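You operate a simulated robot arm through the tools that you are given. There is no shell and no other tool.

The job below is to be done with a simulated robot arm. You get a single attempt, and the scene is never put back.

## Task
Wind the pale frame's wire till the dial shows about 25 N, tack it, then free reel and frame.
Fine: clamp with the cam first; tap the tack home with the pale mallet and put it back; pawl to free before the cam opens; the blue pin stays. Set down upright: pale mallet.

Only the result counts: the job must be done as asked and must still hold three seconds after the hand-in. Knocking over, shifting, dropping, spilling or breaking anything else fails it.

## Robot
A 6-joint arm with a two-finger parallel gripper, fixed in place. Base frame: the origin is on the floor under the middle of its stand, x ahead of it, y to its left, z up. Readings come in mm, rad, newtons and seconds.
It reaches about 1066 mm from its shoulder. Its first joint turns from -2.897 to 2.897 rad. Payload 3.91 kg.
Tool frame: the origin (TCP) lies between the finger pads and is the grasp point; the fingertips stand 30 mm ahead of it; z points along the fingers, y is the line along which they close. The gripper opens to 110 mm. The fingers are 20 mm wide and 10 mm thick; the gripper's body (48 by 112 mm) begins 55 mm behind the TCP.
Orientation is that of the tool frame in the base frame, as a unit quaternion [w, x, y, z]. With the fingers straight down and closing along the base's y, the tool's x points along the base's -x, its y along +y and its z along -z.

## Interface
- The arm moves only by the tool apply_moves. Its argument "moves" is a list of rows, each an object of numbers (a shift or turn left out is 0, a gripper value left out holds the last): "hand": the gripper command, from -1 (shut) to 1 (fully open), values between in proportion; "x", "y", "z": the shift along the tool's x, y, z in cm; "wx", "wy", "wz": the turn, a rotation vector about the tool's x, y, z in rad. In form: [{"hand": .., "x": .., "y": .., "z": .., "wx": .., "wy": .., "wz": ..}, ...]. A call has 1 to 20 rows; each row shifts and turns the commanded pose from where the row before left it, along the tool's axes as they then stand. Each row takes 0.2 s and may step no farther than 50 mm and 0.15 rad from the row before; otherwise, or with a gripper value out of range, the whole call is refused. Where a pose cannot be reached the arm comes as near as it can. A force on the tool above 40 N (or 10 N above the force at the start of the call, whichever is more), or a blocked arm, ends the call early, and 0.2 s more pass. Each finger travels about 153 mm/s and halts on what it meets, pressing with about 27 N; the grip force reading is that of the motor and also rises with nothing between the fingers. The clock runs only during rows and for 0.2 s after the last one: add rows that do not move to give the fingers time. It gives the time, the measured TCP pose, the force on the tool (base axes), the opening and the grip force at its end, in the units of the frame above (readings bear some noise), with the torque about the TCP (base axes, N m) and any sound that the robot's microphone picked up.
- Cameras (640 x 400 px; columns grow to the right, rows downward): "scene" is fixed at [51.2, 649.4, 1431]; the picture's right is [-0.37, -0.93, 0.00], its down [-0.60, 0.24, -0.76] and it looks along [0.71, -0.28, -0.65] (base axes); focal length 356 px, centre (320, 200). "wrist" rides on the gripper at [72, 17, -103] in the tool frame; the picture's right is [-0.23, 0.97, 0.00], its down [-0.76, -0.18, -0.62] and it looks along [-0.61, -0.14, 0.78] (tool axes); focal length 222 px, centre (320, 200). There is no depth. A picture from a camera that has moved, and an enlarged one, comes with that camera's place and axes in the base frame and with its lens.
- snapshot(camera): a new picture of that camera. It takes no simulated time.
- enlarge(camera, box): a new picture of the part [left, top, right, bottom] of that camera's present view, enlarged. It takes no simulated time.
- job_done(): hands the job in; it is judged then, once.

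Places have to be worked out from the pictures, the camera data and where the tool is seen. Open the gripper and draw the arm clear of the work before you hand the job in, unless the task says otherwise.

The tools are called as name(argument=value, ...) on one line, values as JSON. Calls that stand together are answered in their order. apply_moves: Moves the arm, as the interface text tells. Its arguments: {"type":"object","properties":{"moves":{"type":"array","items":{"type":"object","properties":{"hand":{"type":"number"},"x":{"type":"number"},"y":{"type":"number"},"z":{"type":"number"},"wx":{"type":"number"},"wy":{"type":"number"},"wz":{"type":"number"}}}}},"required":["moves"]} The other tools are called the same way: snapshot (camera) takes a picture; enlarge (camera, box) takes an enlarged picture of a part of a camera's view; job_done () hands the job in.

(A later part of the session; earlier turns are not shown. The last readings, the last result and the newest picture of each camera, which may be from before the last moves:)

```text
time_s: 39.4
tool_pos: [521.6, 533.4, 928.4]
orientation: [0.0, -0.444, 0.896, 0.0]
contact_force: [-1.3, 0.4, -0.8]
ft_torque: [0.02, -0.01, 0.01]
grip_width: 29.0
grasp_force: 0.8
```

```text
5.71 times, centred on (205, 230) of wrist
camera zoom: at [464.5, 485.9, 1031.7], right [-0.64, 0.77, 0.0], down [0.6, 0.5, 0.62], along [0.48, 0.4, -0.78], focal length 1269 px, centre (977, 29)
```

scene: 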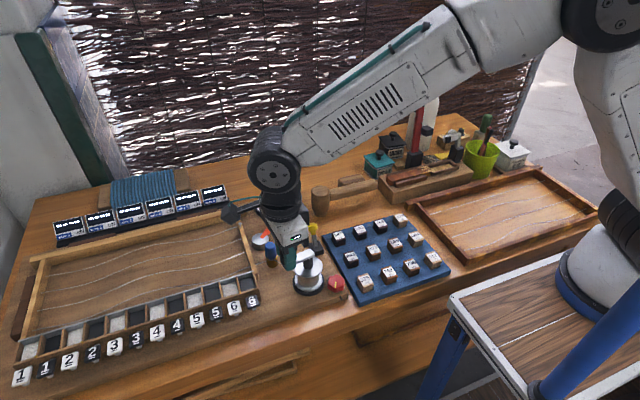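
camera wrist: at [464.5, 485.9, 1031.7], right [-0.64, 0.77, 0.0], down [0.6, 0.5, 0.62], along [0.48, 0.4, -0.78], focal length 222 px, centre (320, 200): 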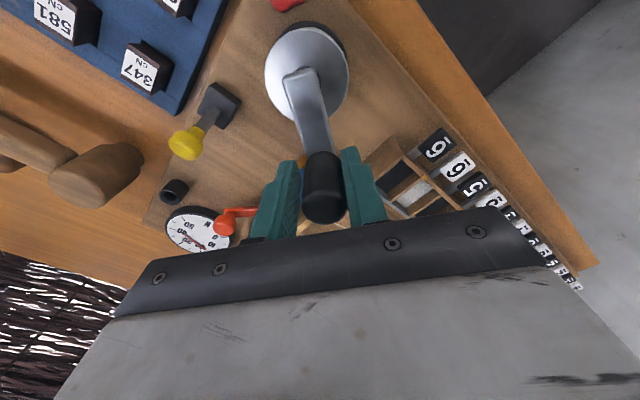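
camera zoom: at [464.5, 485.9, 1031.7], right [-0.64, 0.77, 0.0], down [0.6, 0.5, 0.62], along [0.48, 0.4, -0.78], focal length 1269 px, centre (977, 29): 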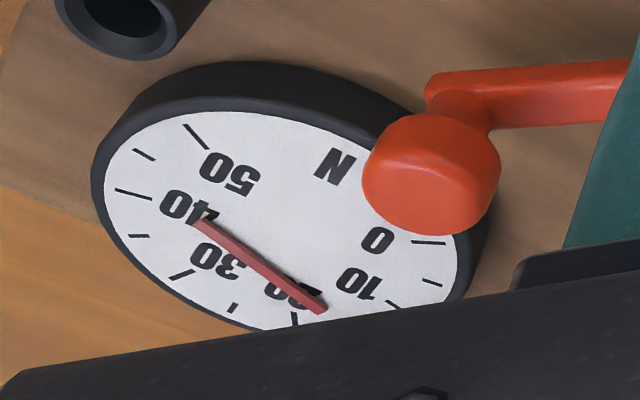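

The needle's direction is now about 68° → roughly 11.3 N, as predicted (~0.17 N/deg). Winding another 41°.

apply_moves(moves=[{"x": 0.032, "y": -0.539, "wz": 0.12}, {"x": 0.032, "y": -0.539, "wz": 0.12}, {"x": 0.032, "y": -0.539, "wz": 0.12}, {"x": 0.032, "y": -0.539, "wz": 0.12}, {"x": 0.032, "y": -0.539, "wz": 0.12}, {"x": 0.032, "y": -0.539, "wz": 0.12}, {}, {}])

snapshot(camera="wrist")

enlarge(camera="scene", box=[220, 180, 350, 300])

```text
time_s: 41.2
tool_pos: [539.9, 506.0, 927.1]
orientation: [0.0, -0.099, 0.995, 0.0]
contact_force: [-1.2, 2.7, 0.9]
ft_torque: [0.08, 0.02, 0.0]
grip_width: 29.4
grasp_force: 1.4
```

```text
taken
camera wrist: at [465.5, 508.6, 1031.7], right [0.03, 1.0, 0.0], down [0.78, -0.02, 0.62], along [0.62, -0.02, -0.78], focal length 222 px, centre (320, 200)
```

wrist: 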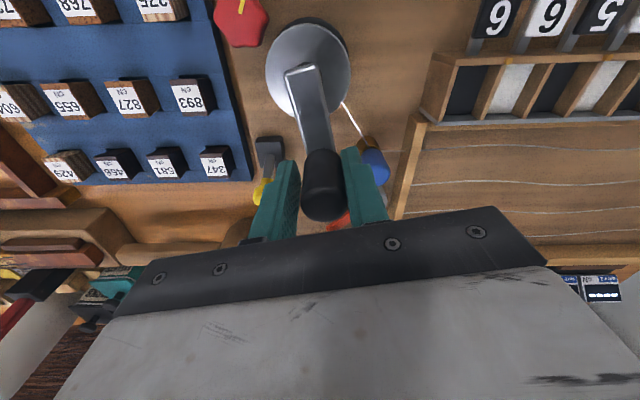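

```text
3.33 times, centred on (285, 240) of scene
camera zoom: at [51.2, 649.4, 1431.0], right [-0.37, -0.93, 0.0], down [-0.6, 0.24, -0.76], along [0.71, -0.28, -0.65], focal length 1186 px, centre (437, 67)
```

zoom: 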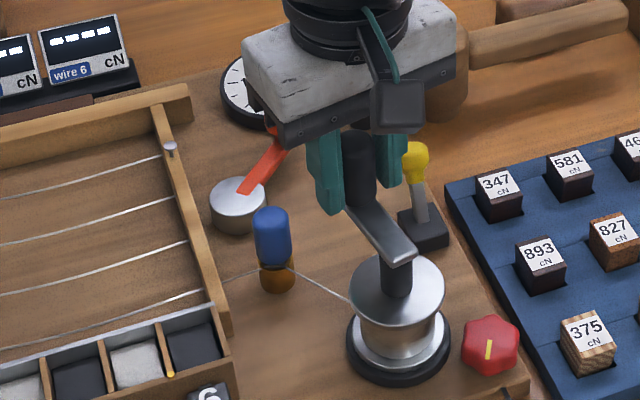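

Estimated about 18 N. Three more steps (~20°) should give about 21–22 N and clear the scene camera's line to the dial.

apply_moves(moves=[{"x": 0.032, "y": -0.539, "wz": 0.12}, {"x": 0.032, "y": -0.539, "wz": 0.12}, {"x": 0.032, "y": -0.539, "wz": 0.12}, {}, {}])

enlarge(camera="scene", box=[220, 180, 350, 300])

enlarge(camera="scene", box=[252, 188, 292, 220])

```text
time_s: 42.4
tool_pos: [538.4, 491.0, 928.2]
orientation: [0.0, 0.08, 0.997, 0.001]
contact_force: [0.3, 2.5, 1.3]
ft_torque: [0.06, -0.03, -0.01]
grip_width: 29.2
grasp_force: 1.8
```

```text
3.33 times, centred on (285, 240) of scene
camera zoom: at [51.2, 649.4, 1431.0], right [-0.37, -0.93, 0.0], down [-0.6, 0.24, -0.76], along [0.71, -0.28, -0.65], focal length 1186 px, centre (437, 67)
```

zoom: 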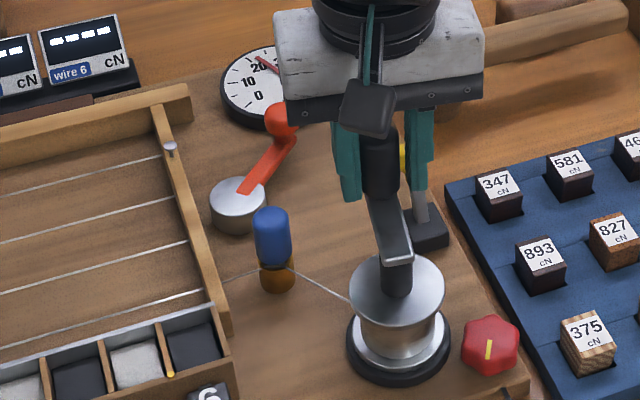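

```text
12.50 times, centred on (272, 204) of scene
camera zoom: at [51.2, 649.4, 1431.0], right [-0.37, -0.93, 0.0], down [-0.6, 0.24, -0.76], along [0.71, -0.28, -0.65], focal length 4448 px, centre (920, 150)
```

zoom: 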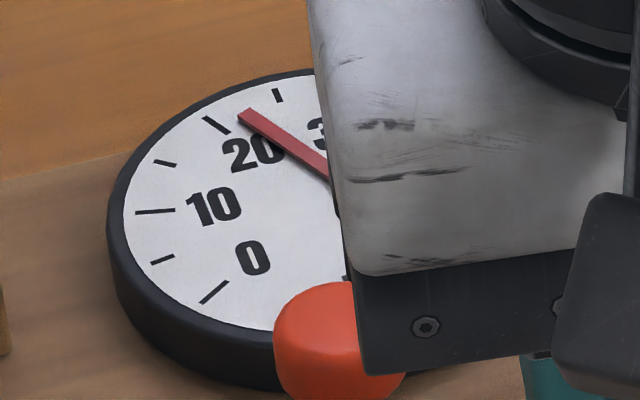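

The needle's direction is about 25° → 20 N (calibrated against its rest direction in the same view). I'll wind four more steps and check again.

apply_moves(moves=[{"x": 0.032, "y": -0.539, "wz": 0.12}, {"x": 0.032, "y": -0.539, "wz": 0.12}, {"x": 0.032, "y": -0.539, "wz": 0.12}, {"x": 0.032, "y": -0.539, "wz": 0.12}, {}, {}])

enlarge(camera="scene", box=[220, 180, 350, 300])

enlarge(camera="scene", box=[252, 188, 292, 220])

```text
time_s: 43.8
tool_pos: [531.9, 471.8, 926.9]
orientation: [0.0, 0.315, 0.949, -0.001]
contact_force: [2.7, 2.6, -1.9]
ft_torque: [0.07, -0.02, -0.02]
grip_width: 29.5
grasp_force: 1.6
```

```text
3.33 times, centred on (285, 240) of scene
camera zoom: at [51.2, 649.4, 1431.0], right [-0.37, -0.93, 0.0], down [-0.6, 0.24, -0.76], along [0.71, -0.28, -0.65], focal length 1186 px, centre (437, 67)
```

zoom: 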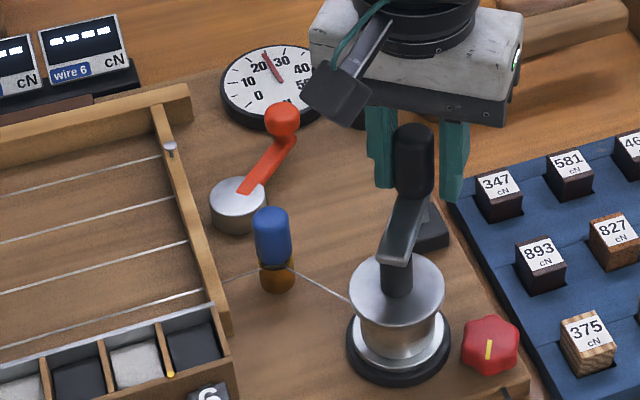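

```text
12.50 times, centred on (272, 204) of scene
camera zoom: at [51.2, 649.4, 1431.0], right [-0.37, -0.93, 0.0], down [-0.6, 0.24, -0.76], along [0.71, -0.28, -0.65], focal length 4448 px, centre (920, 150)
```

zoom: 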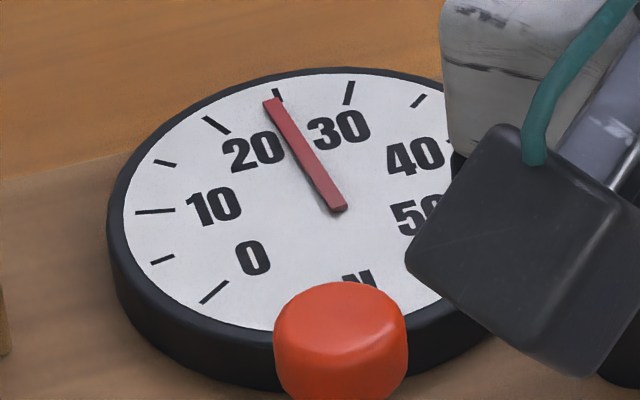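

The needle now points almost at the 25 tick: about 23.7 N. One more small step, then I'll release to see what the ratchet holds.

apply_moves(moves=[{"x": 0.032, "y": -0.539, "wz": 0.12}, {}, {}])

enlarge(camera="scene", box=[252, 188, 292, 220])

```text
time_s: 44.6
tool_pos: [527.9, 468.3, 929.2]
orientation: [0.0, 0.372, 0.928, 0.0]
contact_force: [2.4, 2.5, -0.6]
ft_torque: [0.03, -0.04, -0.02]
grip_width: 29.9
grasp_force: 2.1
```

```text
12.50 times, centred on (272, 204) of scene
camera zoom: at [51.2, 649.4, 1431.0], right [-0.37, -0.93, 0.0], down [-0.6, 0.24, -0.76], along [0.71, -0.28, -0.65], focal length 4448 px, centre (920, 150)
```

zoom: 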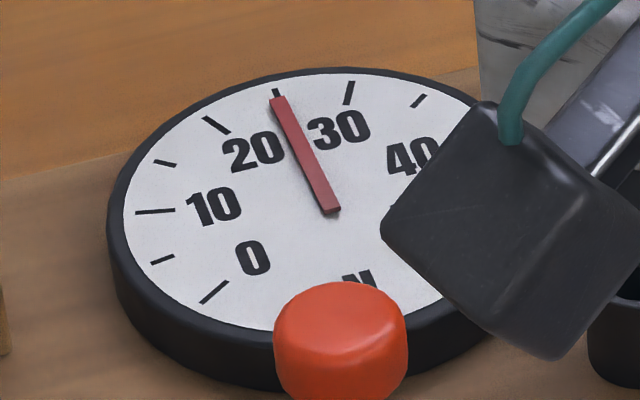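

Needle direction is about 1° from the 25 axis → roughly 24.7 N. Releasing the handle gently to see what the pawl holds.

apply_moves(moves=[{"hand": -0.2}, {}, {}, {}])

enlarge(camera="scene", box=[252, 188, 292, 220])

enlarge(camera="wrist", box=[220, 90, 420, 250])

```text
time_s: 45.6
tool_pos: [528.1, 466.0, 928.7]
orientation: [0.0, 0.371, 0.929, 0.0]
contact_force: [2.6, 3.1, 0.3]
ft_torque: [0.06, -0.07, -0.01]
grip_width: 45.7
grasp_force: 1.3
```

```text
12.50 times, centred on (272, 204) of scene
camera zoom: at [51.2, 649.4, 1431.0], right [-0.37, -0.93, 0.0], down [-0.6, 0.24, -0.76], along [0.71, -0.28, -0.65], focal length 4448 px, centre (920, 150)
```

zoom: 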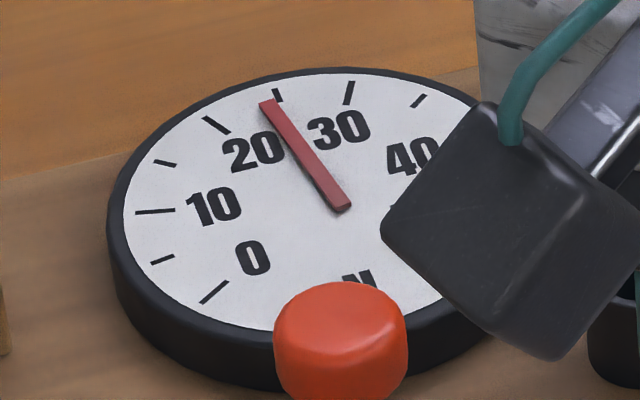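

```text
2.50 times, centred on (320, 170) of wrist
camera zoom: at [487.5, 528.5, 1031.5], right [0.84, 0.55, 0.0], down [0.43, -0.65, 0.62], along [0.34, -0.52, -0.78], focal length 555 px, centre (320, 275)
```

zoom: 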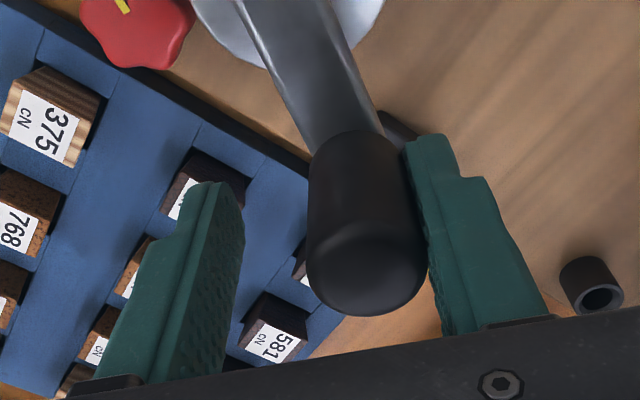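

The finger still supports the handle and it backed up a little. Opening fully to find the held tooth position.

apply_moves(moves=[{"hand": 0.2}, {}, {}, {}])

enlarge(camera="scene", box=[252, 188, 292, 220])

enlarge(camera="wrist", box=[220, 90, 420, 250])

```text
time_s: 46.6
tool_pos: [528.6, 467.4, 928.8]
orientation: [0.0, 0.372, 0.928, 0.0]
contact_force: [0.4, 0.8, 0.4]
ft_torque: [0.01, -0.04, 0.0]
grip_width: 66.1
grasp_force: 0.0
```

```text
12.50 times, centred on (272, 204) of scene
camera zoom: at [51.2, 649.4, 1431.0], right [-0.37, -0.93, 0.0], down [-0.6, 0.24, -0.76], along [0.71, -0.28, -0.65], focal length 4448 px, centre (920, 150)
```

zoom: 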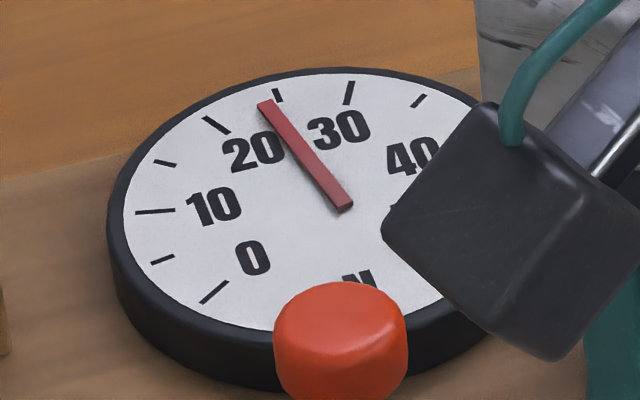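

```text
2.50 times, centred on (320, 170) of wrist
camera zoom: at [487.4, 528.4, 1031.5], right [0.84, 0.55, 0.0], down [0.43, -0.65, 0.62], along [0.34, -0.52, -0.78], focal length 555 px, centre (320, 275)
```

zoom: 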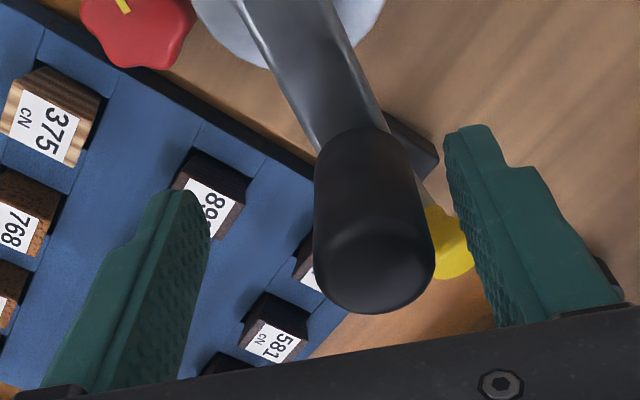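

The pawl holds at about 23.0 N (needle 10° short of the 25 axis), so the next ratchet tooth lies just above 24.7 N. I'll cage the handle again and push slightly further to catch the next tooth.

apply_moves(moves=[{"hand": -0.49}, {}, {}, {"x": 0.02, "y": -0.4, "wz": 0.09}, {}, {}])

enlarge(camera="scene", box=[252, 188, 292, 220])

```text
time_s: 48.0
tool_pos: [525.3, 464.5, 928.1]
orientation: [0.0, 0.413, 0.911, 0.0]
contact_force: [2.5, 2.9, 3.8]
ft_torque: [0.12, -0.09, 0.01]
grip_width: 29.9
grasp_force: 1.7
```

```text
12.50 times, centred on (272, 204) of scene
camera zoom: at [51.2, 649.4, 1431.0], right [-0.37, -0.93, 0.0], down [-0.6, 0.24, -0.76], along [0.71, -0.28, -0.65], focal length 4448 px, centre (920, 150)
```

zoom: 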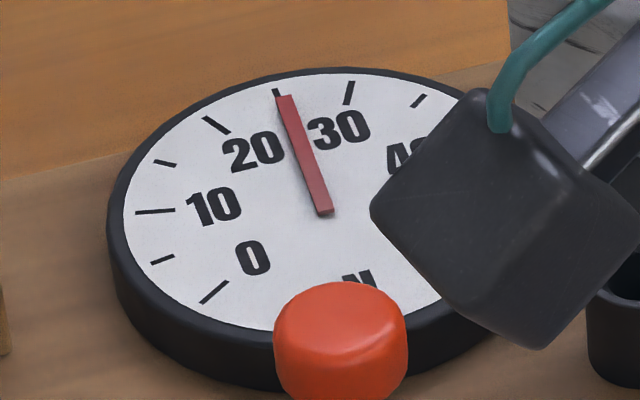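

About 25.5 N under load. Releasing fully to see whether the next tooth caught.

apply_moves(moves=[{"hand": 0.2}, {}, {}, {}])

enlarge(camera="scene", box=[252, 188, 292, 220])

```text
time_s: 49.0
tool_pos: [524.6, 461.6, 926.8]
orientation: [0.0, 0.414, 0.91, 0.0]
contact_force: [0.3, 0.1, -0.6]
ft_torque: [-0.02, -0.02, 0.0]
grip_width: 65.9
grasp_force: 0.1
```

```text
12.50 times, centred on (272, 204) of scene
camera zoom: at [51.2, 649.4, 1431.0], right [-0.37, -0.93, 0.0], down [-0.6, 0.24, -0.76], along [0.71, -0.28, -0.65], focal length 4448 px, centre (920, 150)
```

zoom: 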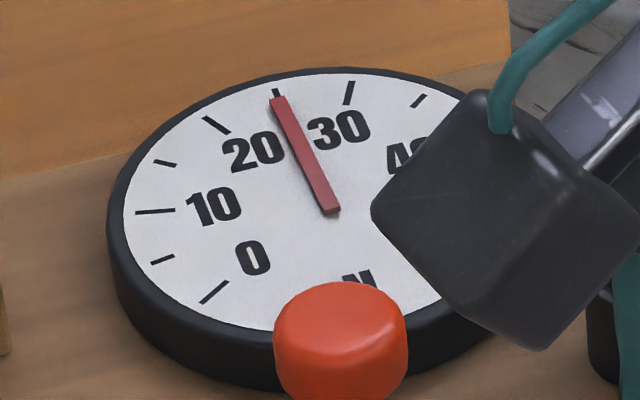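

The ratchet caught: the dial holds at about 24.7 N with the hand off. Now for the mallet: I'll lift clear and move towards it while turning the tool.

apply_moves(moves=[{"z": -4.0}, {"z": -4.0}, {"wz": 0.143}, {"wz": 0.143}, {"wz": 0.143}, {"wz": 0.143}, {"wz": 0.143}, {}])

enlarge(camera="scene", box=[220, 170, 380, 300])

snapshot(camera="wrist")

```text
time_s: 50.8
tool_pos: [524.3, 463.6, 1006.7]
orientation: [0.0, 0.706, 0.708, 0.0]
contact_force: [0.3, 0.6, -1.4]
ft_torque: [-0.02, 0.02, 0.01]
grip_width: 66.1
grasp_force: 0.0
```

```text
3.08 times, centred on (300, 235) of scene
camera zoom: at [51.2, 649.4, 1431.0], right [-0.37, -0.93, 0.0], down [-0.6, 0.24, -0.76], along [0.71, -0.28, -0.65], focal length 1095 px, centre (382, 92)
```

zoom: 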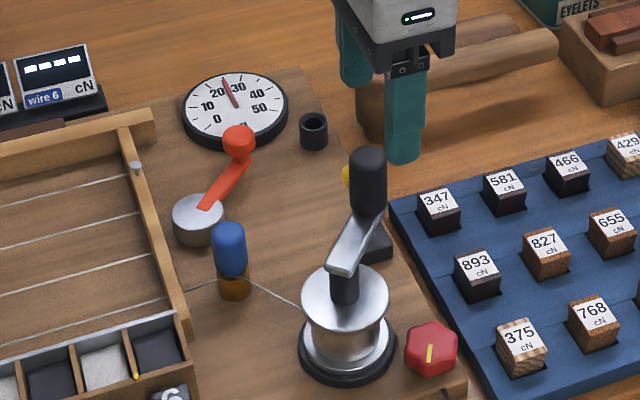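

```text
taken
camera wrist: at [541.7, 535.7, 1111.0], right [0.97, -0.22, 0.0], down [-0.18, -0.76, 0.62], along [-0.14, -0.61, -0.78], focal length 222 px, centre (320, 200)
```

wrist: 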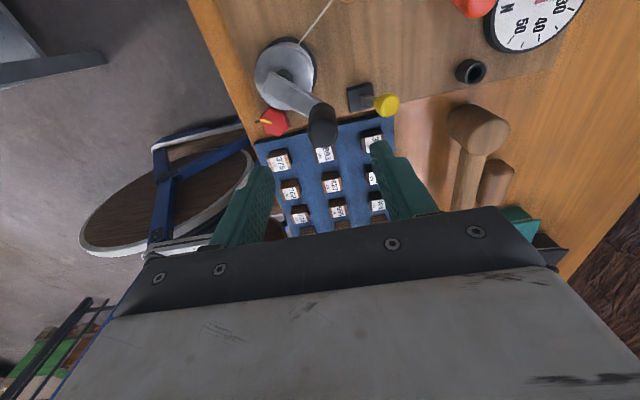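

Tension holds (needle still at about 25). Moving above the mallet handle for a look.

apply_moves(moves=[{"x": -2.38, "y": 3.32, "z": 0.14}, {"x": -2.38, "y": 3.32, "z": 0.14}, {"x": -2.38, "y": 3.32, "z": 0.14}, {"x": -2.38, "y": 3.32, "z": 0.14}, {"x": -2.38, "y": 3.32, "z": 0.14}, {}])

snapshot(camera="wrist")

snapshot(camera="scene")

```text
time_s: 52.2
tool_pos: [693.8, 346.0, 1000.4]
orientation: [0.001, 0.705, 0.709, 0.0]
contact_force: [-0.8, 0.7, 0.5]
ft_torque: [0.01, 0.0, 0.02]
grip_width: 66.2
grasp_force: 0.0
```

```text
taken
camera wrist: at [710.1, 418.0, 1104.2], right [0.97, -0.22, 0.0], down [-0.17, -0.76, 0.62], along [-0.14, -0.61, -0.78], focal length 222 px, centre (320, 200)
```

wrist: 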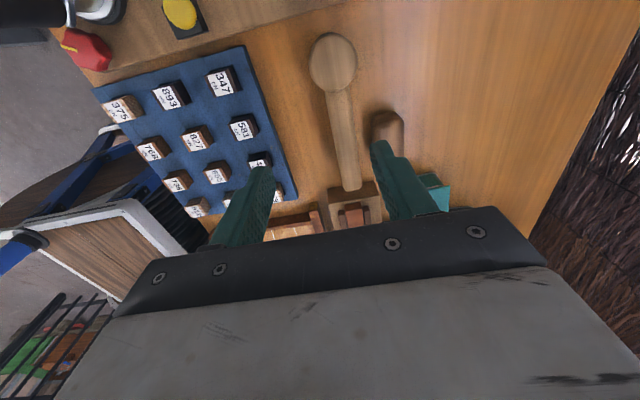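

```text
taken
```

scene: 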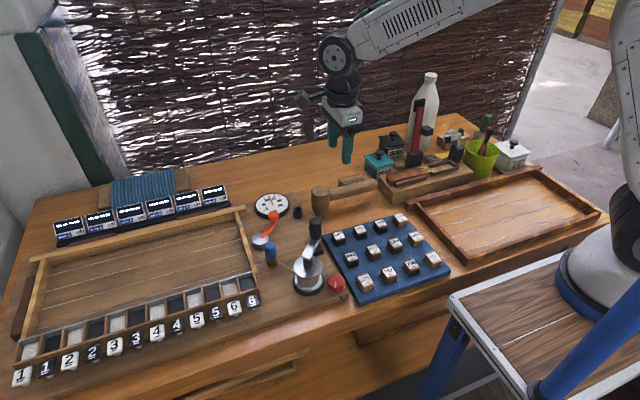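

enlarge(camera="wrist", box=[260, 20, 460, 230])

enlarge(camera="scene", box=[300, 160, 400, 225])

enlarge(camera="scene", box=[220, 180, 350, 300])

```text
1.90 times, centred on (360, 125) of wrist
camera zoom: at [710.1, 418.0, 1104.2], right [0.97, -0.22, 0.0], down [-0.17, -0.76, 0.62], along [-0.14, -0.61, -0.78], focal length 423 px, centre (244, 343)
```

zoom: 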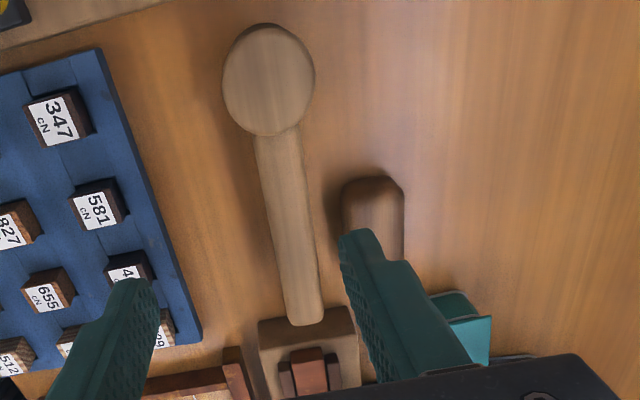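

```text
6.15 times, centred on (350, 192) of scene
camera zoom: at [51.2, 649.4, 1431.0], right [-0.37, -0.93, 0.0], down [-0.6, 0.24, -0.76], along [0.71, -0.28, -0.65], focal length 2190 px, centre (135, 246)
```

zoom: 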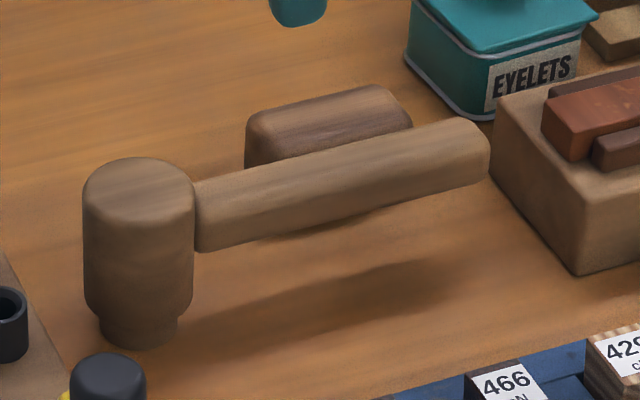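

```text
3.33 times, centred on (285, 240) of scene
camera zoom: at [51.2, 649.4, 1431.0], right [-0.37, -0.93, 0.0], down [-0.6, 0.24, -0.76], along [0.71, -0.28, -0.65], focal length 1186 px, centre (437, 67)
```

zoom: 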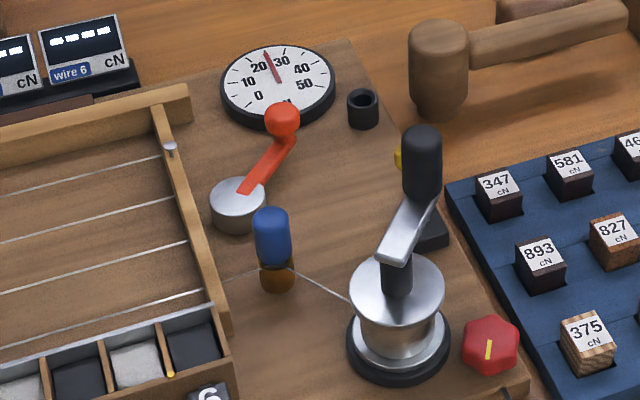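

Mallet: head top at about (715, 385.5, 854), standing on the table (z about 776); handle axis x≈714.5, z≈828, from y≈360 to 222. I'll grip near its balance point at y≈345; first descend to z 900.

apply_moves(moves=[{"hand": -0.05, "x": -0.03, "y": 0.7, "z": 3.33}, {"x": -0.03, "y": 0.7, "z": 3.33}, {"x": -0.03, "y": 0.7, "z": 3.33}, {}])

enlarge(camera="wrist", box=[200, 0, 460, 230])

enlarge(camera="scene", box=[280, 120, 420, 225])

```text
time_s: 53.2
tool_pos: [713.2, 343.2, 900.3]
orientation: [0.0, 0.705, 0.709, 0.0]
contact_force: [-0.2, 0.6, -0.5]
ft_torque: [0.02, 0.0, 0.02]
grip_width: 52.3
grasp_force: 0.0
```

```text
1.74 times, centred on (330, 115) of wrist
camera zoom: at [730.4, 415.0, 1003.8], right [0.97, -0.22, 0.0], down [-0.17, -0.76, 0.62], along [-0.14, -0.61, -0.78], focal length 386 px, centre (303, 348)
```

zoom: 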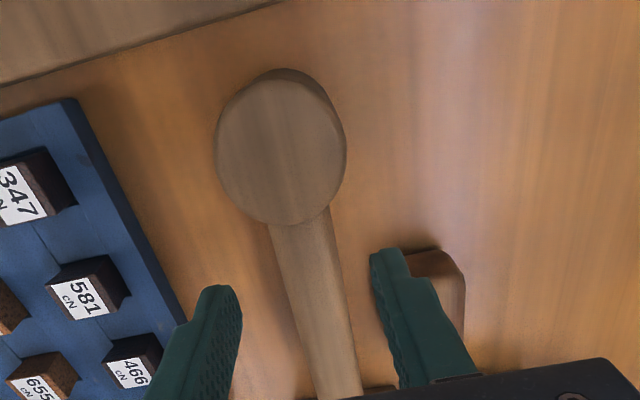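

```text
3.81 times, centred on (350, 172) of scene
camera zoom: at [51.2, 649.4, 1431.0], right [-0.37, -0.93, 0.0], down [-0.6, 0.24, -0.76], along [0.71, -0.28, -0.65], focal length 1356 px, centre (206, 305)
```

zoom: 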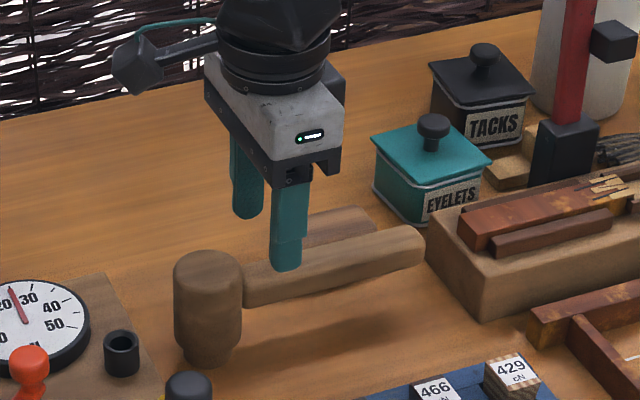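

Aligned; handle centre is about 2 mm further in x. Descending to TCP z≈828 with a force check.

apply_moves(moves=[{"y": 0.2, "z": 2.4}, {"z": 2.4}, {"z": 2.4}, {}])

enlarge(camera="wrist", box=[200, 0, 460, 230])

enlarge(camera="scene", box=[280, 120, 420, 225])

```text
time_s: 54.2
tool_pos: [715.1, 343.4, 828.9]
orientation: [0.0, 0.705, 0.709, -0.001]
contact_force: [-0.6, 0.1, 0.3]
ft_torque: [-0.01, 0.0, -0.02]
grip_width: 52.4
grasp_force: 0.1
```

```text
1.74 times, centred on (330, 115) of wrist
camera zoom: at [731.8, 416.7, 932.4], right [0.97, -0.22, 0.0], down [-0.17, -0.76, 0.62], along [-0.14, -0.61, -0.78], focal length 386 px, centre (303, 348)
```

zoom: 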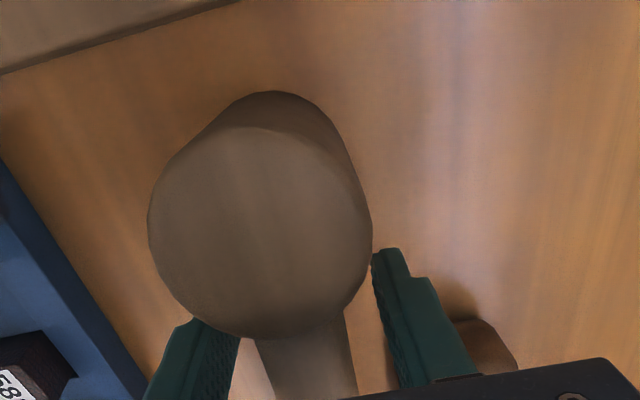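

```text
3.81 times, centred on (350, 172) of scene
camera zoom: at [51.2, 649.4, 1431.0], right [-0.37, -0.93, 0.0], down [-0.6, 0.24, -0.76], along [0.71, -0.28, -0.65], focal length 1356 px, centre (206, 305)
```

zoom: 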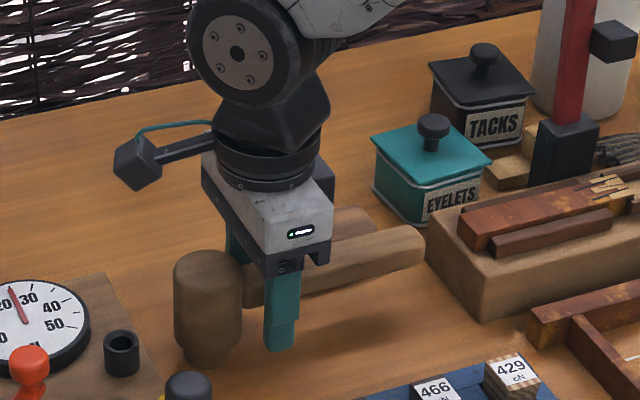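

Handle between the fingers, no contact. Closing in stages to grip the handle.

apply_moves(moves=[{"hand": -0.4}, {"hand": -0.48}, {"hand": -0.7}, {"hand": -1.0}, {}, {}])

enlarge(camera="scene", box=[280, 120, 420, 225])

```text
time_s: 55.6
tool_pos: [714.9, 345.3, 830.1]
orientation: [0.0, 0.705, 0.709, 0.0]
contact_force: [1.6, 0.0, 0.4]
ft_torque: [-0.02, -0.04, -0.05]
grip_width: 27.9
grasp_force: 27.1
```

```text
3.81 times, centred on (350, 172) of scene
camera zoom: at [51.2, 649.4, 1431.0], right [-0.37, -0.93, 0.0], down [-0.6, 0.24, -0.76], along [0.71, -0.28, -0.65], focal length 1356 px, centre (206, 305)
```

zoom: 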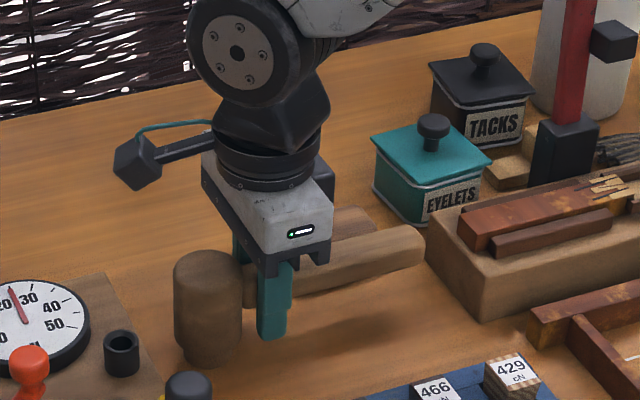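

Handle gripped at 27.9 mm. Lifting 20 mm to feel the weight and check that the mallet stays level.

apply_moves(moves=[{"z": -1.0}, {"z": -1.0}, {}])

enlarge(camera="scene", box=[280, 120, 420, 225])

```text
time_s: 56.4
tool_pos: [716.3, 344.1, 849.1]
orientation: [0.0, 0.705, 0.71, 0.0]
contact_force: [-0.4, -0.6, -3.6]
ft_torque: [-0.14, -0.01, -0.03]
grip_width: 27.8
grasp_force: 26.9
```

```text
3.81 times, centred on (350, 172) of scene
camera zoom: at [51.2, 649.4, 1431.0], right [-0.37, -0.93, 0.0], down [-0.6, 0.24, -0.76], along [0.71, -0.28, -0.65], focal length 1356 px, centre (206, 305)
```

zoom: 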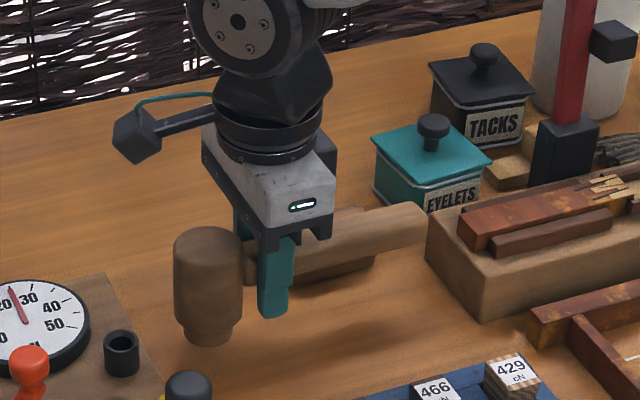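

The mallet (3.6 N) lifts level. Raising to z≈920 and carrying it over to above the tack at (699, 601).

apply_moves(moves=[{"z": -2.4}, {"z": -2.4}, {"z": -2.3}, {"x": 2.5, "y": -0.2}, {"x": 2.5, "y": -0.2}, {"x": 2.5, "y": -0.2}, {"x": 2.5, "y": -0.2}, {"x": 2.5, "y": -0.2}, {"x": 2.5, "y": -0.2}, {"x": 2.5, "y": -0.2}, {"x": 2.4, "y": -0.2}, {}])

snapshot(camera="scene")

enlarge(camera="scene", box=[200, 150, 310, 250])

snapshot(camera="wrist")

```text
time_s: 59.0
tool_pos: [697.8, 544.6, 919.1]
orientation: [0.0, 0.705, 0.709, 0.0]
contact_force: [0.0, 0.1, -3.5]
ft_torque: [-0.07, 0.01, -0.02]
grip_width: 27.9
grasp_force: 27.1
```

```text
taken
```

scene: 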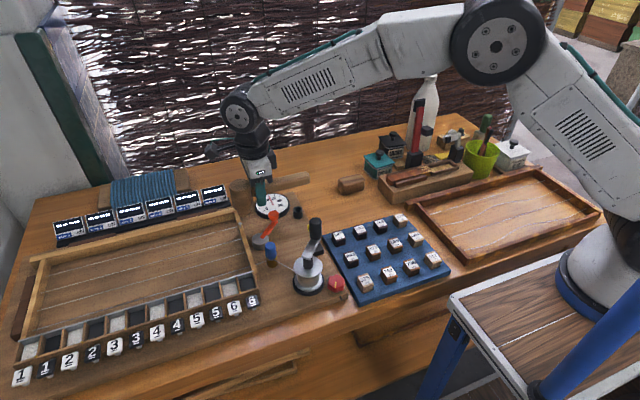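

```text
4.00 times, centred on (255, 200) of scene
camera zoom: at [51.2, 649.4, 1431.0], right [-0.37, -0.93, 0.0], down [-0.6, 0.24, -0.76], along [0.71, -0.28, -0.65], focal length 1423 px, centre (580, 200)
```

zoom: 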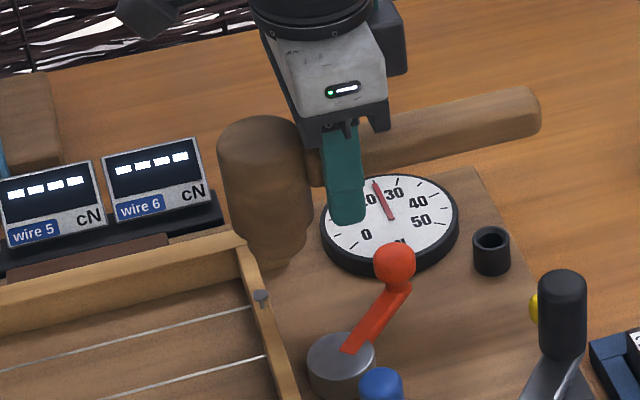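

```text
taken
camera wrist: at [714.4, 617.4, 1022.5], right [0.97, -0.22, 0.0], down [-0.17, -0.76, 0.62], along [-0.14, -0.61, -0.78], focal length 222 px, centre (320, 200)
```

wrist: 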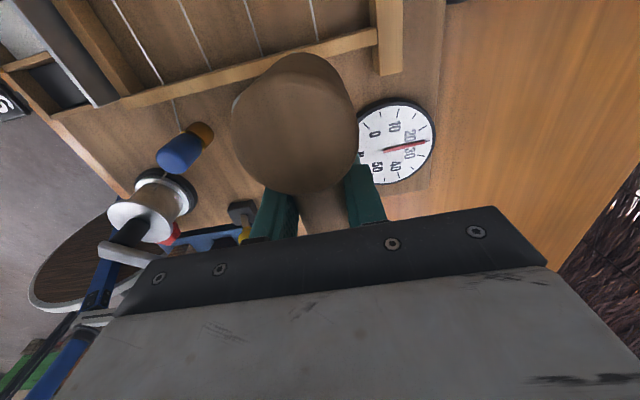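

The mallet is held level over the station. Moving 16 mm further in y so the head is over the tack, then lowering to about 10 mm above it for an alignment check.

apply_moves(moves=[{"x": 0.8}, {"x": 0.8}, {"z": 1.4}, {"z": 1.3}, {}])

enlarge(camera="scene", box=[200, 150, 310, 250])

enlarge(camera="scene", box=[225, 180, 285, 240])

snapshot(camera="wrist")

```text
time_s: 60.2
tool_pos: [697.3, 561.7, 895.1]
orientation: [0.0, 0.705, 0.71, 0.0]
contact_force: [-0.4, 0.0, -3.1]
ft_torque: [-0.09, -0.02, -0.01]
grip_width: 27.8
grasp_force: 27.0
```

```text
4.00 times, centred on (255, 200) of scene
camera zoom: at [51.2, 649.4, 1431.0], right [-0.37, -0.93, 0.0], down [-0.6, 0.24, -0.76], along [0.71, -0.28, -0.65], focal length 1423 px, centre (580, 200)
```

zoom: 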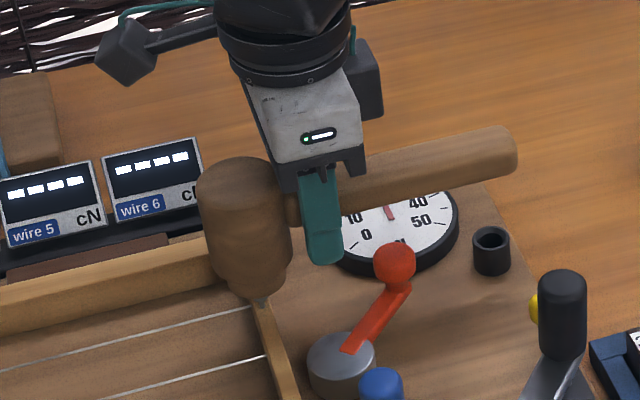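

```text
6.67 times, centred on (255, 210) of scene
camera zoom: at [51.2, 649.4, 1431.0], right [-0.37, -0.93, 0.0], down [-0.6, 0.24, -0.76], along [0.71, -0.28, -0.65], focal length 2372 px, centre (753, 133)
```

zoom: 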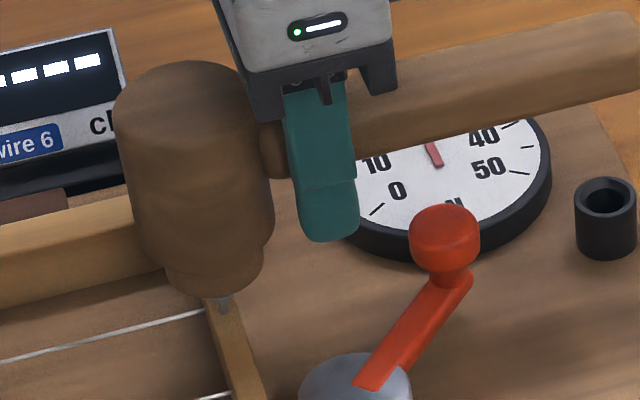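

```text
taken
camera wrist: at [714.1, 633.2, 997.3], right [0.97, -0.22, 0.0], down [-0.17, -0.76, 0.62], along [-0.14, -0.61, -0.78], focal length 222 px, centre (320, 200)
```

wrist: 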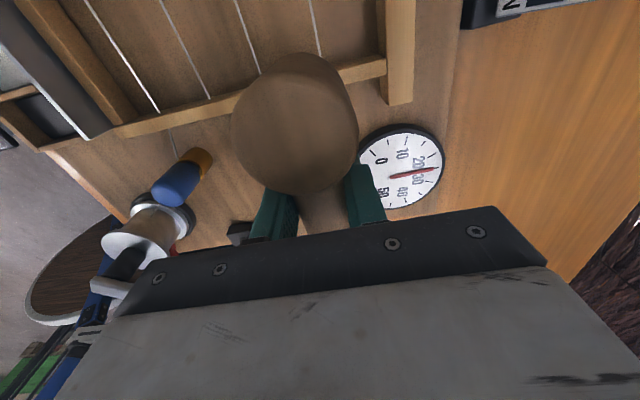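

Alignment looks right (tack head predicted within ~2 mm of the mallet face centre), but the handle passes close over the red cam knob. I'll swing the mallet 25° about the tack so the handle clears the knob.

apply_moves(moves=[{"z": -1.5}, {"x": 0.09, "y": 0.62, "wz": -0.145}, {"x": 0.18, "y": 0.6, "wz": -0.145}, {"x": 0.27, "y": 0.55, "wz": -0.146}, {}])

enlarge(camera="scene", box=[210, 160, 300, 250])

snapshot(camera="wrist")

```text
time_s: 61.4
tool_pos: [712.0, 567.3, 908.2]
orientation: [0.0, 0.534, 0.845, -0.001]
contact_force: [-1.0, 0.5, -3.3]
ft_torque: [-0.07, -0.04, -0.03]
grip_width: 27.8
grasp_force: 26.9
```

```text
4.44 times, centred on (255, 205) of scene
camera zoom: at [51.2, 649.4, 1431.0], right [-0.37, -0.93, 0.0], down [-0.6, 0.24, -0.76], along [0.71, -0.28, -0.65], focal length 1582 px, centre (609, 178)
```

zoom: 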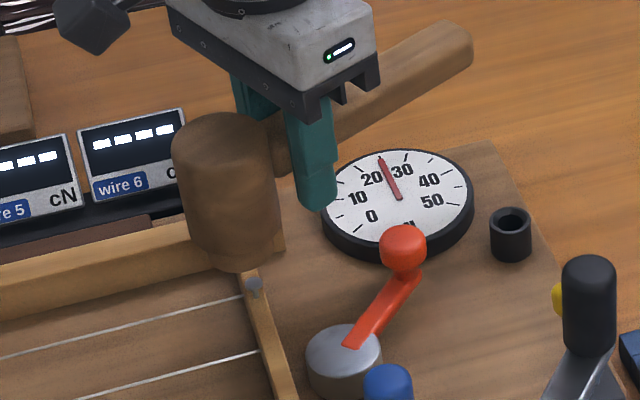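

```text
taken
camera wrist: at [696.8, 640.5, 1011.2], right [0.98, 0.21, 0.0], down [0.17, -0.76, 0.62], along [0.13, -0.61, -0.78], focal length 222 px, centre (320, 200)
```

wrist: 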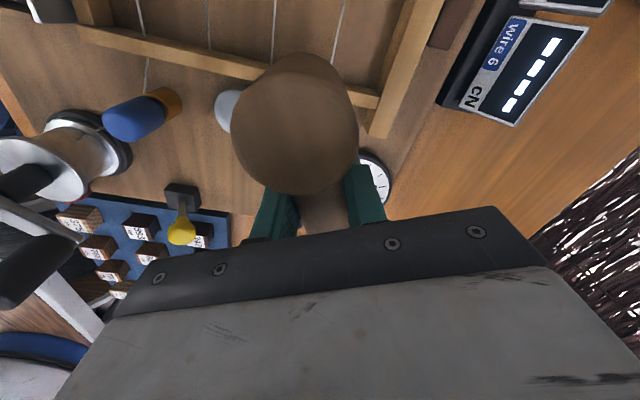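

Head centre is now at about (695, 605); I'll correct by 4–5 mm onto the tack and lower to about 10 mm above it.

apply_moves(moves=[{"x": -0.44, "y": 0.2}, {"z": 0.9}, {"z": 0.9}, {}])

enlarge(camera="scene", box=[225, 180, 285, 240])

```text
time_s: 62.4
tool_pos: [716.8, 564.5, 888.7]
orientation: [0.0, 0.535, 0.845, 0.0]
contact_force: [0.5, -0.3, -2.1]
ft_torque: [-0.1, -0.04, -0.04]
grip_width: 27.8
grasp_force: 27.2
```

```text
6.67 times, centred on (255, 210) of scene
camera zoom: at [51.2, 649.4, 1431.0], right [-0.37, -0.93, 0.0], down [-0.6, 0.24, -0.76], along [0.71, -0.28, -0.65], focal length 2372 px, centre (753, 133)
```

zoom: 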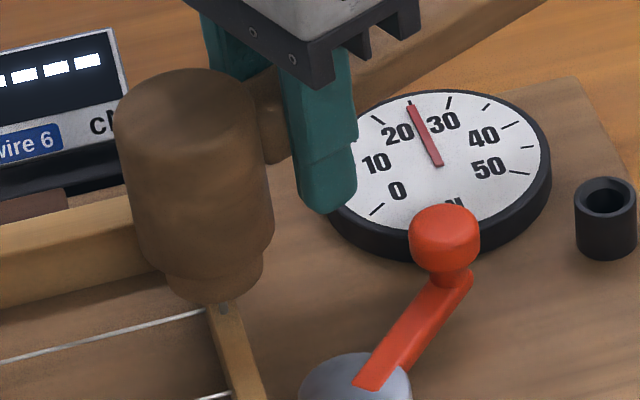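

Aligned to within a few millimetres. Lowering gently to feel the contact height.

apply_moves(moves=[{"z": 0.4}, {"z": 0.3}, {}])

apply_moves(moves=[{"z": 0.2}, {}])

enlarge(camera="scene", box=[225, 180, 285, 240])

```text
time_s: 63.2
tool_pos: [716.6, 564.4, 883.6]
orientation: [0.0, 0.535, 0.845, 0.001]
contact_force: [-0.2, -1.8, 17.2]
ft_torque: [0.56, 0.37, 0.04]
grip_width: 27.8
grasp_force: 26.9
```

```text
time_s: 63.8
tool_pos: [717.8, 563.3, 881.4]
orientation: [0.001, 0.536, 0.844, 0.001]
contact_force: [-0.6, -7.0, 18.6]
ft_torque: [0.41, 0.53, 0.15]
grip_width: 27.9
grasp_force: 27.1
```

```text
6.67 times, centred on (255, 210) of scene
camera zoom: at [51.2, 649.4, 1431.0], right [-0.37, -0.93, 0.0], down [-0.6, 0.24, -0.76], along [0.71, -0.28, -0.65], focal length 2372 px, centre (753, 133)
```

zoom: 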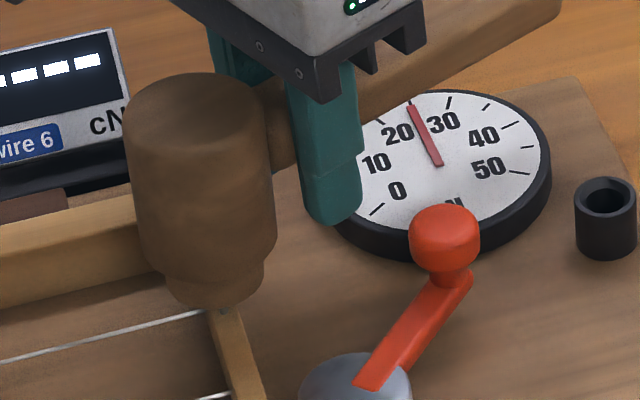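

Contact at TCP z≈884 with 18 N and the mallet holds steady in the grip. Now a real tap: raise 25 mm and strike down quickly, then lift.

apply_moves(moves=[{"z": -2.5}, {}, {"z": 3.0}, {"z": -2.5}, {}])

enlarge(camera="scene", box=[225, 180, 285, 240])

```text
time_s: 65.0
tool_pos: [718.6, 565.0, 901.3]
orientation: [0.0, 0.535, 0.845, 0.0]
contact_force: [0.2, 0.3, -3.4]
ft_torque: [-0.13, -0.05, -0.01]
grip_width: 27.7
grasp_force: 26.7
```

```text
6.67 times, centred on (255, 210) of scene
camera zoom: at [51.2, 649.4, 1431.0], right [-0.37, -0.93, 0.0], down [-0.6, 0.24, -0.76], along [0.71, -0.28, -0.65], focal length 2372 px, centre (753, 133)
```

zoom: 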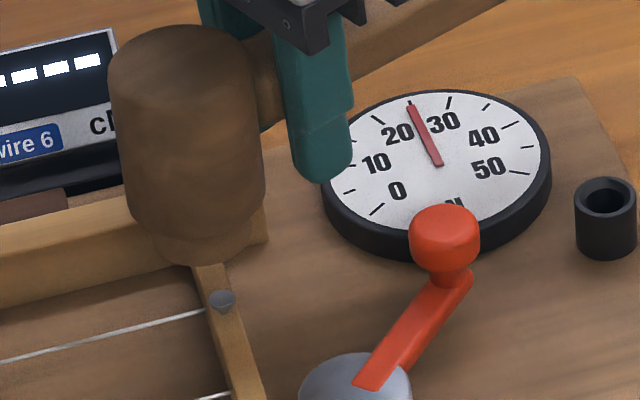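

The tack has gone in by about 4 mm. Striking twice more.

apply_moves(moves=[{"z": 2.7}, {"z": -2.5}, {}, {"z": 2.8}, {"z": -2.5}, {}])

enlarge(camera="scene", box=[225, 180, 285, 240])

```text
time_s: 66.4
tool_pos: [721.2, 565.9, 898.3]
orientation: [0.0, 0.535, 0.845, 0.001]
contact_force: [0.4, 0.3, -3.1]
ft_torque: [-0.09, -0.05, 0.03]
grip_width: 27.8
grasp_force: 27.0
```

```text
6.67 times, centred on (255, 210) of scene
camera zoom: at [51.2, 649.4, 1431.0], right [-0.37, -0.93, 0.0], down [-0.6, 0.24, -0.76], along [0.71, -0.28, -0.65], focal length 2372 px, centre (753, 133)
```

zoom: 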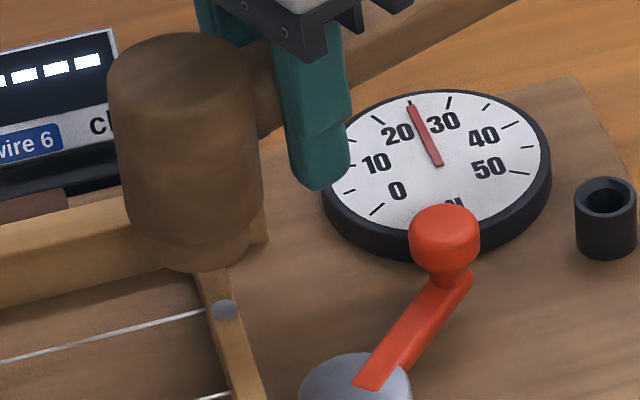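

The tack head is now close to flush. I'll enlarge it more to judge how far it still stands proud.

enlarge(camera="scene", box=[235, 205, 265, 225])

snapshot(camera="wrist")

```text
16.00 times, centred on (250, 215) of scene
camera zoom: at [51.2, 649.4, 1431.0], right [-0.37, -0.93, 0.0], down [-0.6, 0.24, -0.76], along [0.71, -0.28, -0.65], focal length 5694 px, centre (1440, -40)
```

zoom: 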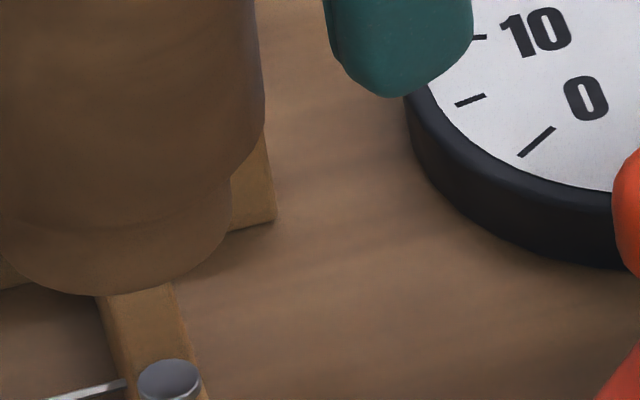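

```text
taken
camera wrist: at [705.1, 638.2, 1000.7], right [0.98, 0.21, 0.0], down [0.16, -0.76, 0.62], along [0.13, -0.61, -0.78], focal length 222 px, centre (320, 200)
```

wrist: 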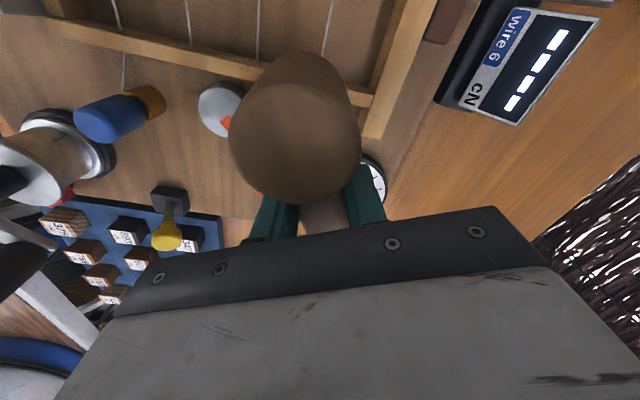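

enlarge(camera="scene", box=[237, 213, 261, 231])

```text
16.00 times, centred on (249, 222) of scene
camera zoom: at [51.2, 649.4, 1431.0], right [-0.37, -0.93, 0.0], down [-0.6, 0.24, -0.76], along [0.71, -0.28, -0.65], focal length 5694 px, centre (1456, -152)
```

zoom: 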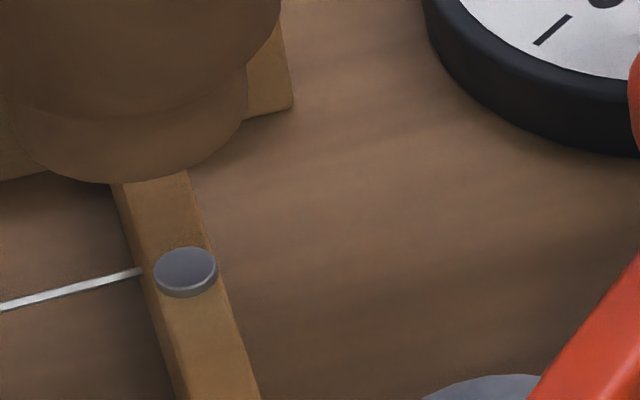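

The tack head looks nearly seated. I'll re-centre slightly (the TCP drifted about 4 mm) and give one more firm tap to be sure it's home.

apply_moves(moves=[{"x": 0.06, "y": -0.47}, {"z": 2.8}, {"z": -2.6}, {}])

enlarge(camera="scene", box=[237, 213, 261, 231])

enlarge(camera="scene", box=[225, 180, 285, 240])

```text
time_s: 67.4
tool_pos: [712.9, 564.8, 895.0]
orientation: [0.0, 0.535, 0.845, 0.0]
contact_force: [-0.1, -0.4, -3.5]
ft_torque: [-0.05, -0.06, -0.01]
grip_width: 27.8
grasp_force: 27.3
```

```text
16.00 times, centred on (249, 222) of scene
camera zoom: at [51.2, 649.4, 1431.0], right [-0.37, -0.93, 0.0], down [-0.6, 0.24, -0.76], along [0.71, -0.28, -0.65], focal length 5694 px, centre (1456, -152)
```

zoom: 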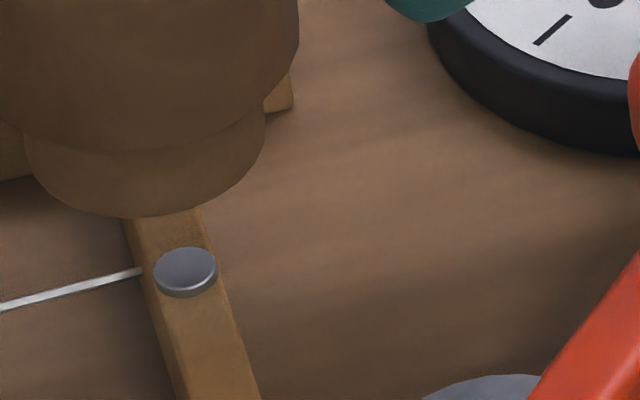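

```text
6.67 times, centred on (255, 210) of scene
camera zoom: at [51.2, 649.4, 1431.0], right [-0.37, -0.93, 0.0], down [-0.6, 0.24, -0.76], along [0.71, -0.28, -0.65], focal length 2372 px, centre (753, 133)
```

zoom: 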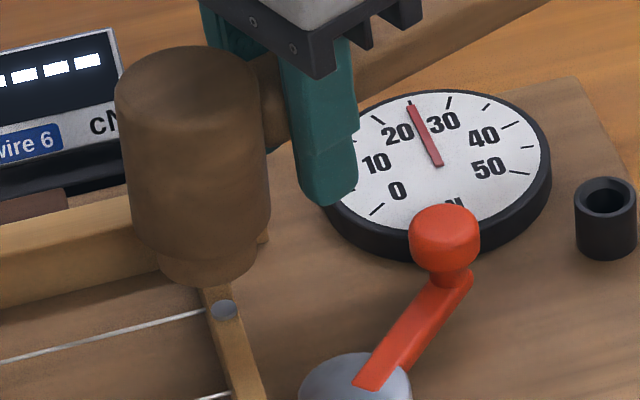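

The tack didn't move with the last tap. I'll do one slightly deeper tap to confirm it's really bottomed out.

apply_moves(moves=[{"x": 0.04, "y": 0.3}, {"z": 2.0}, {}, {"z": 0.4}, {}])

```text
time_s: 68.6
tool_pos: [716.7, 565.5, 872.3]
orientation: [0.001, 0.535, 0.845, 0.0]
contact_force: [-1.1, -1.0, 0.7]
ft_torque: [0.03, 0.07, 0.05]
grip_width: 27.7
grasp_force: 26.7
```

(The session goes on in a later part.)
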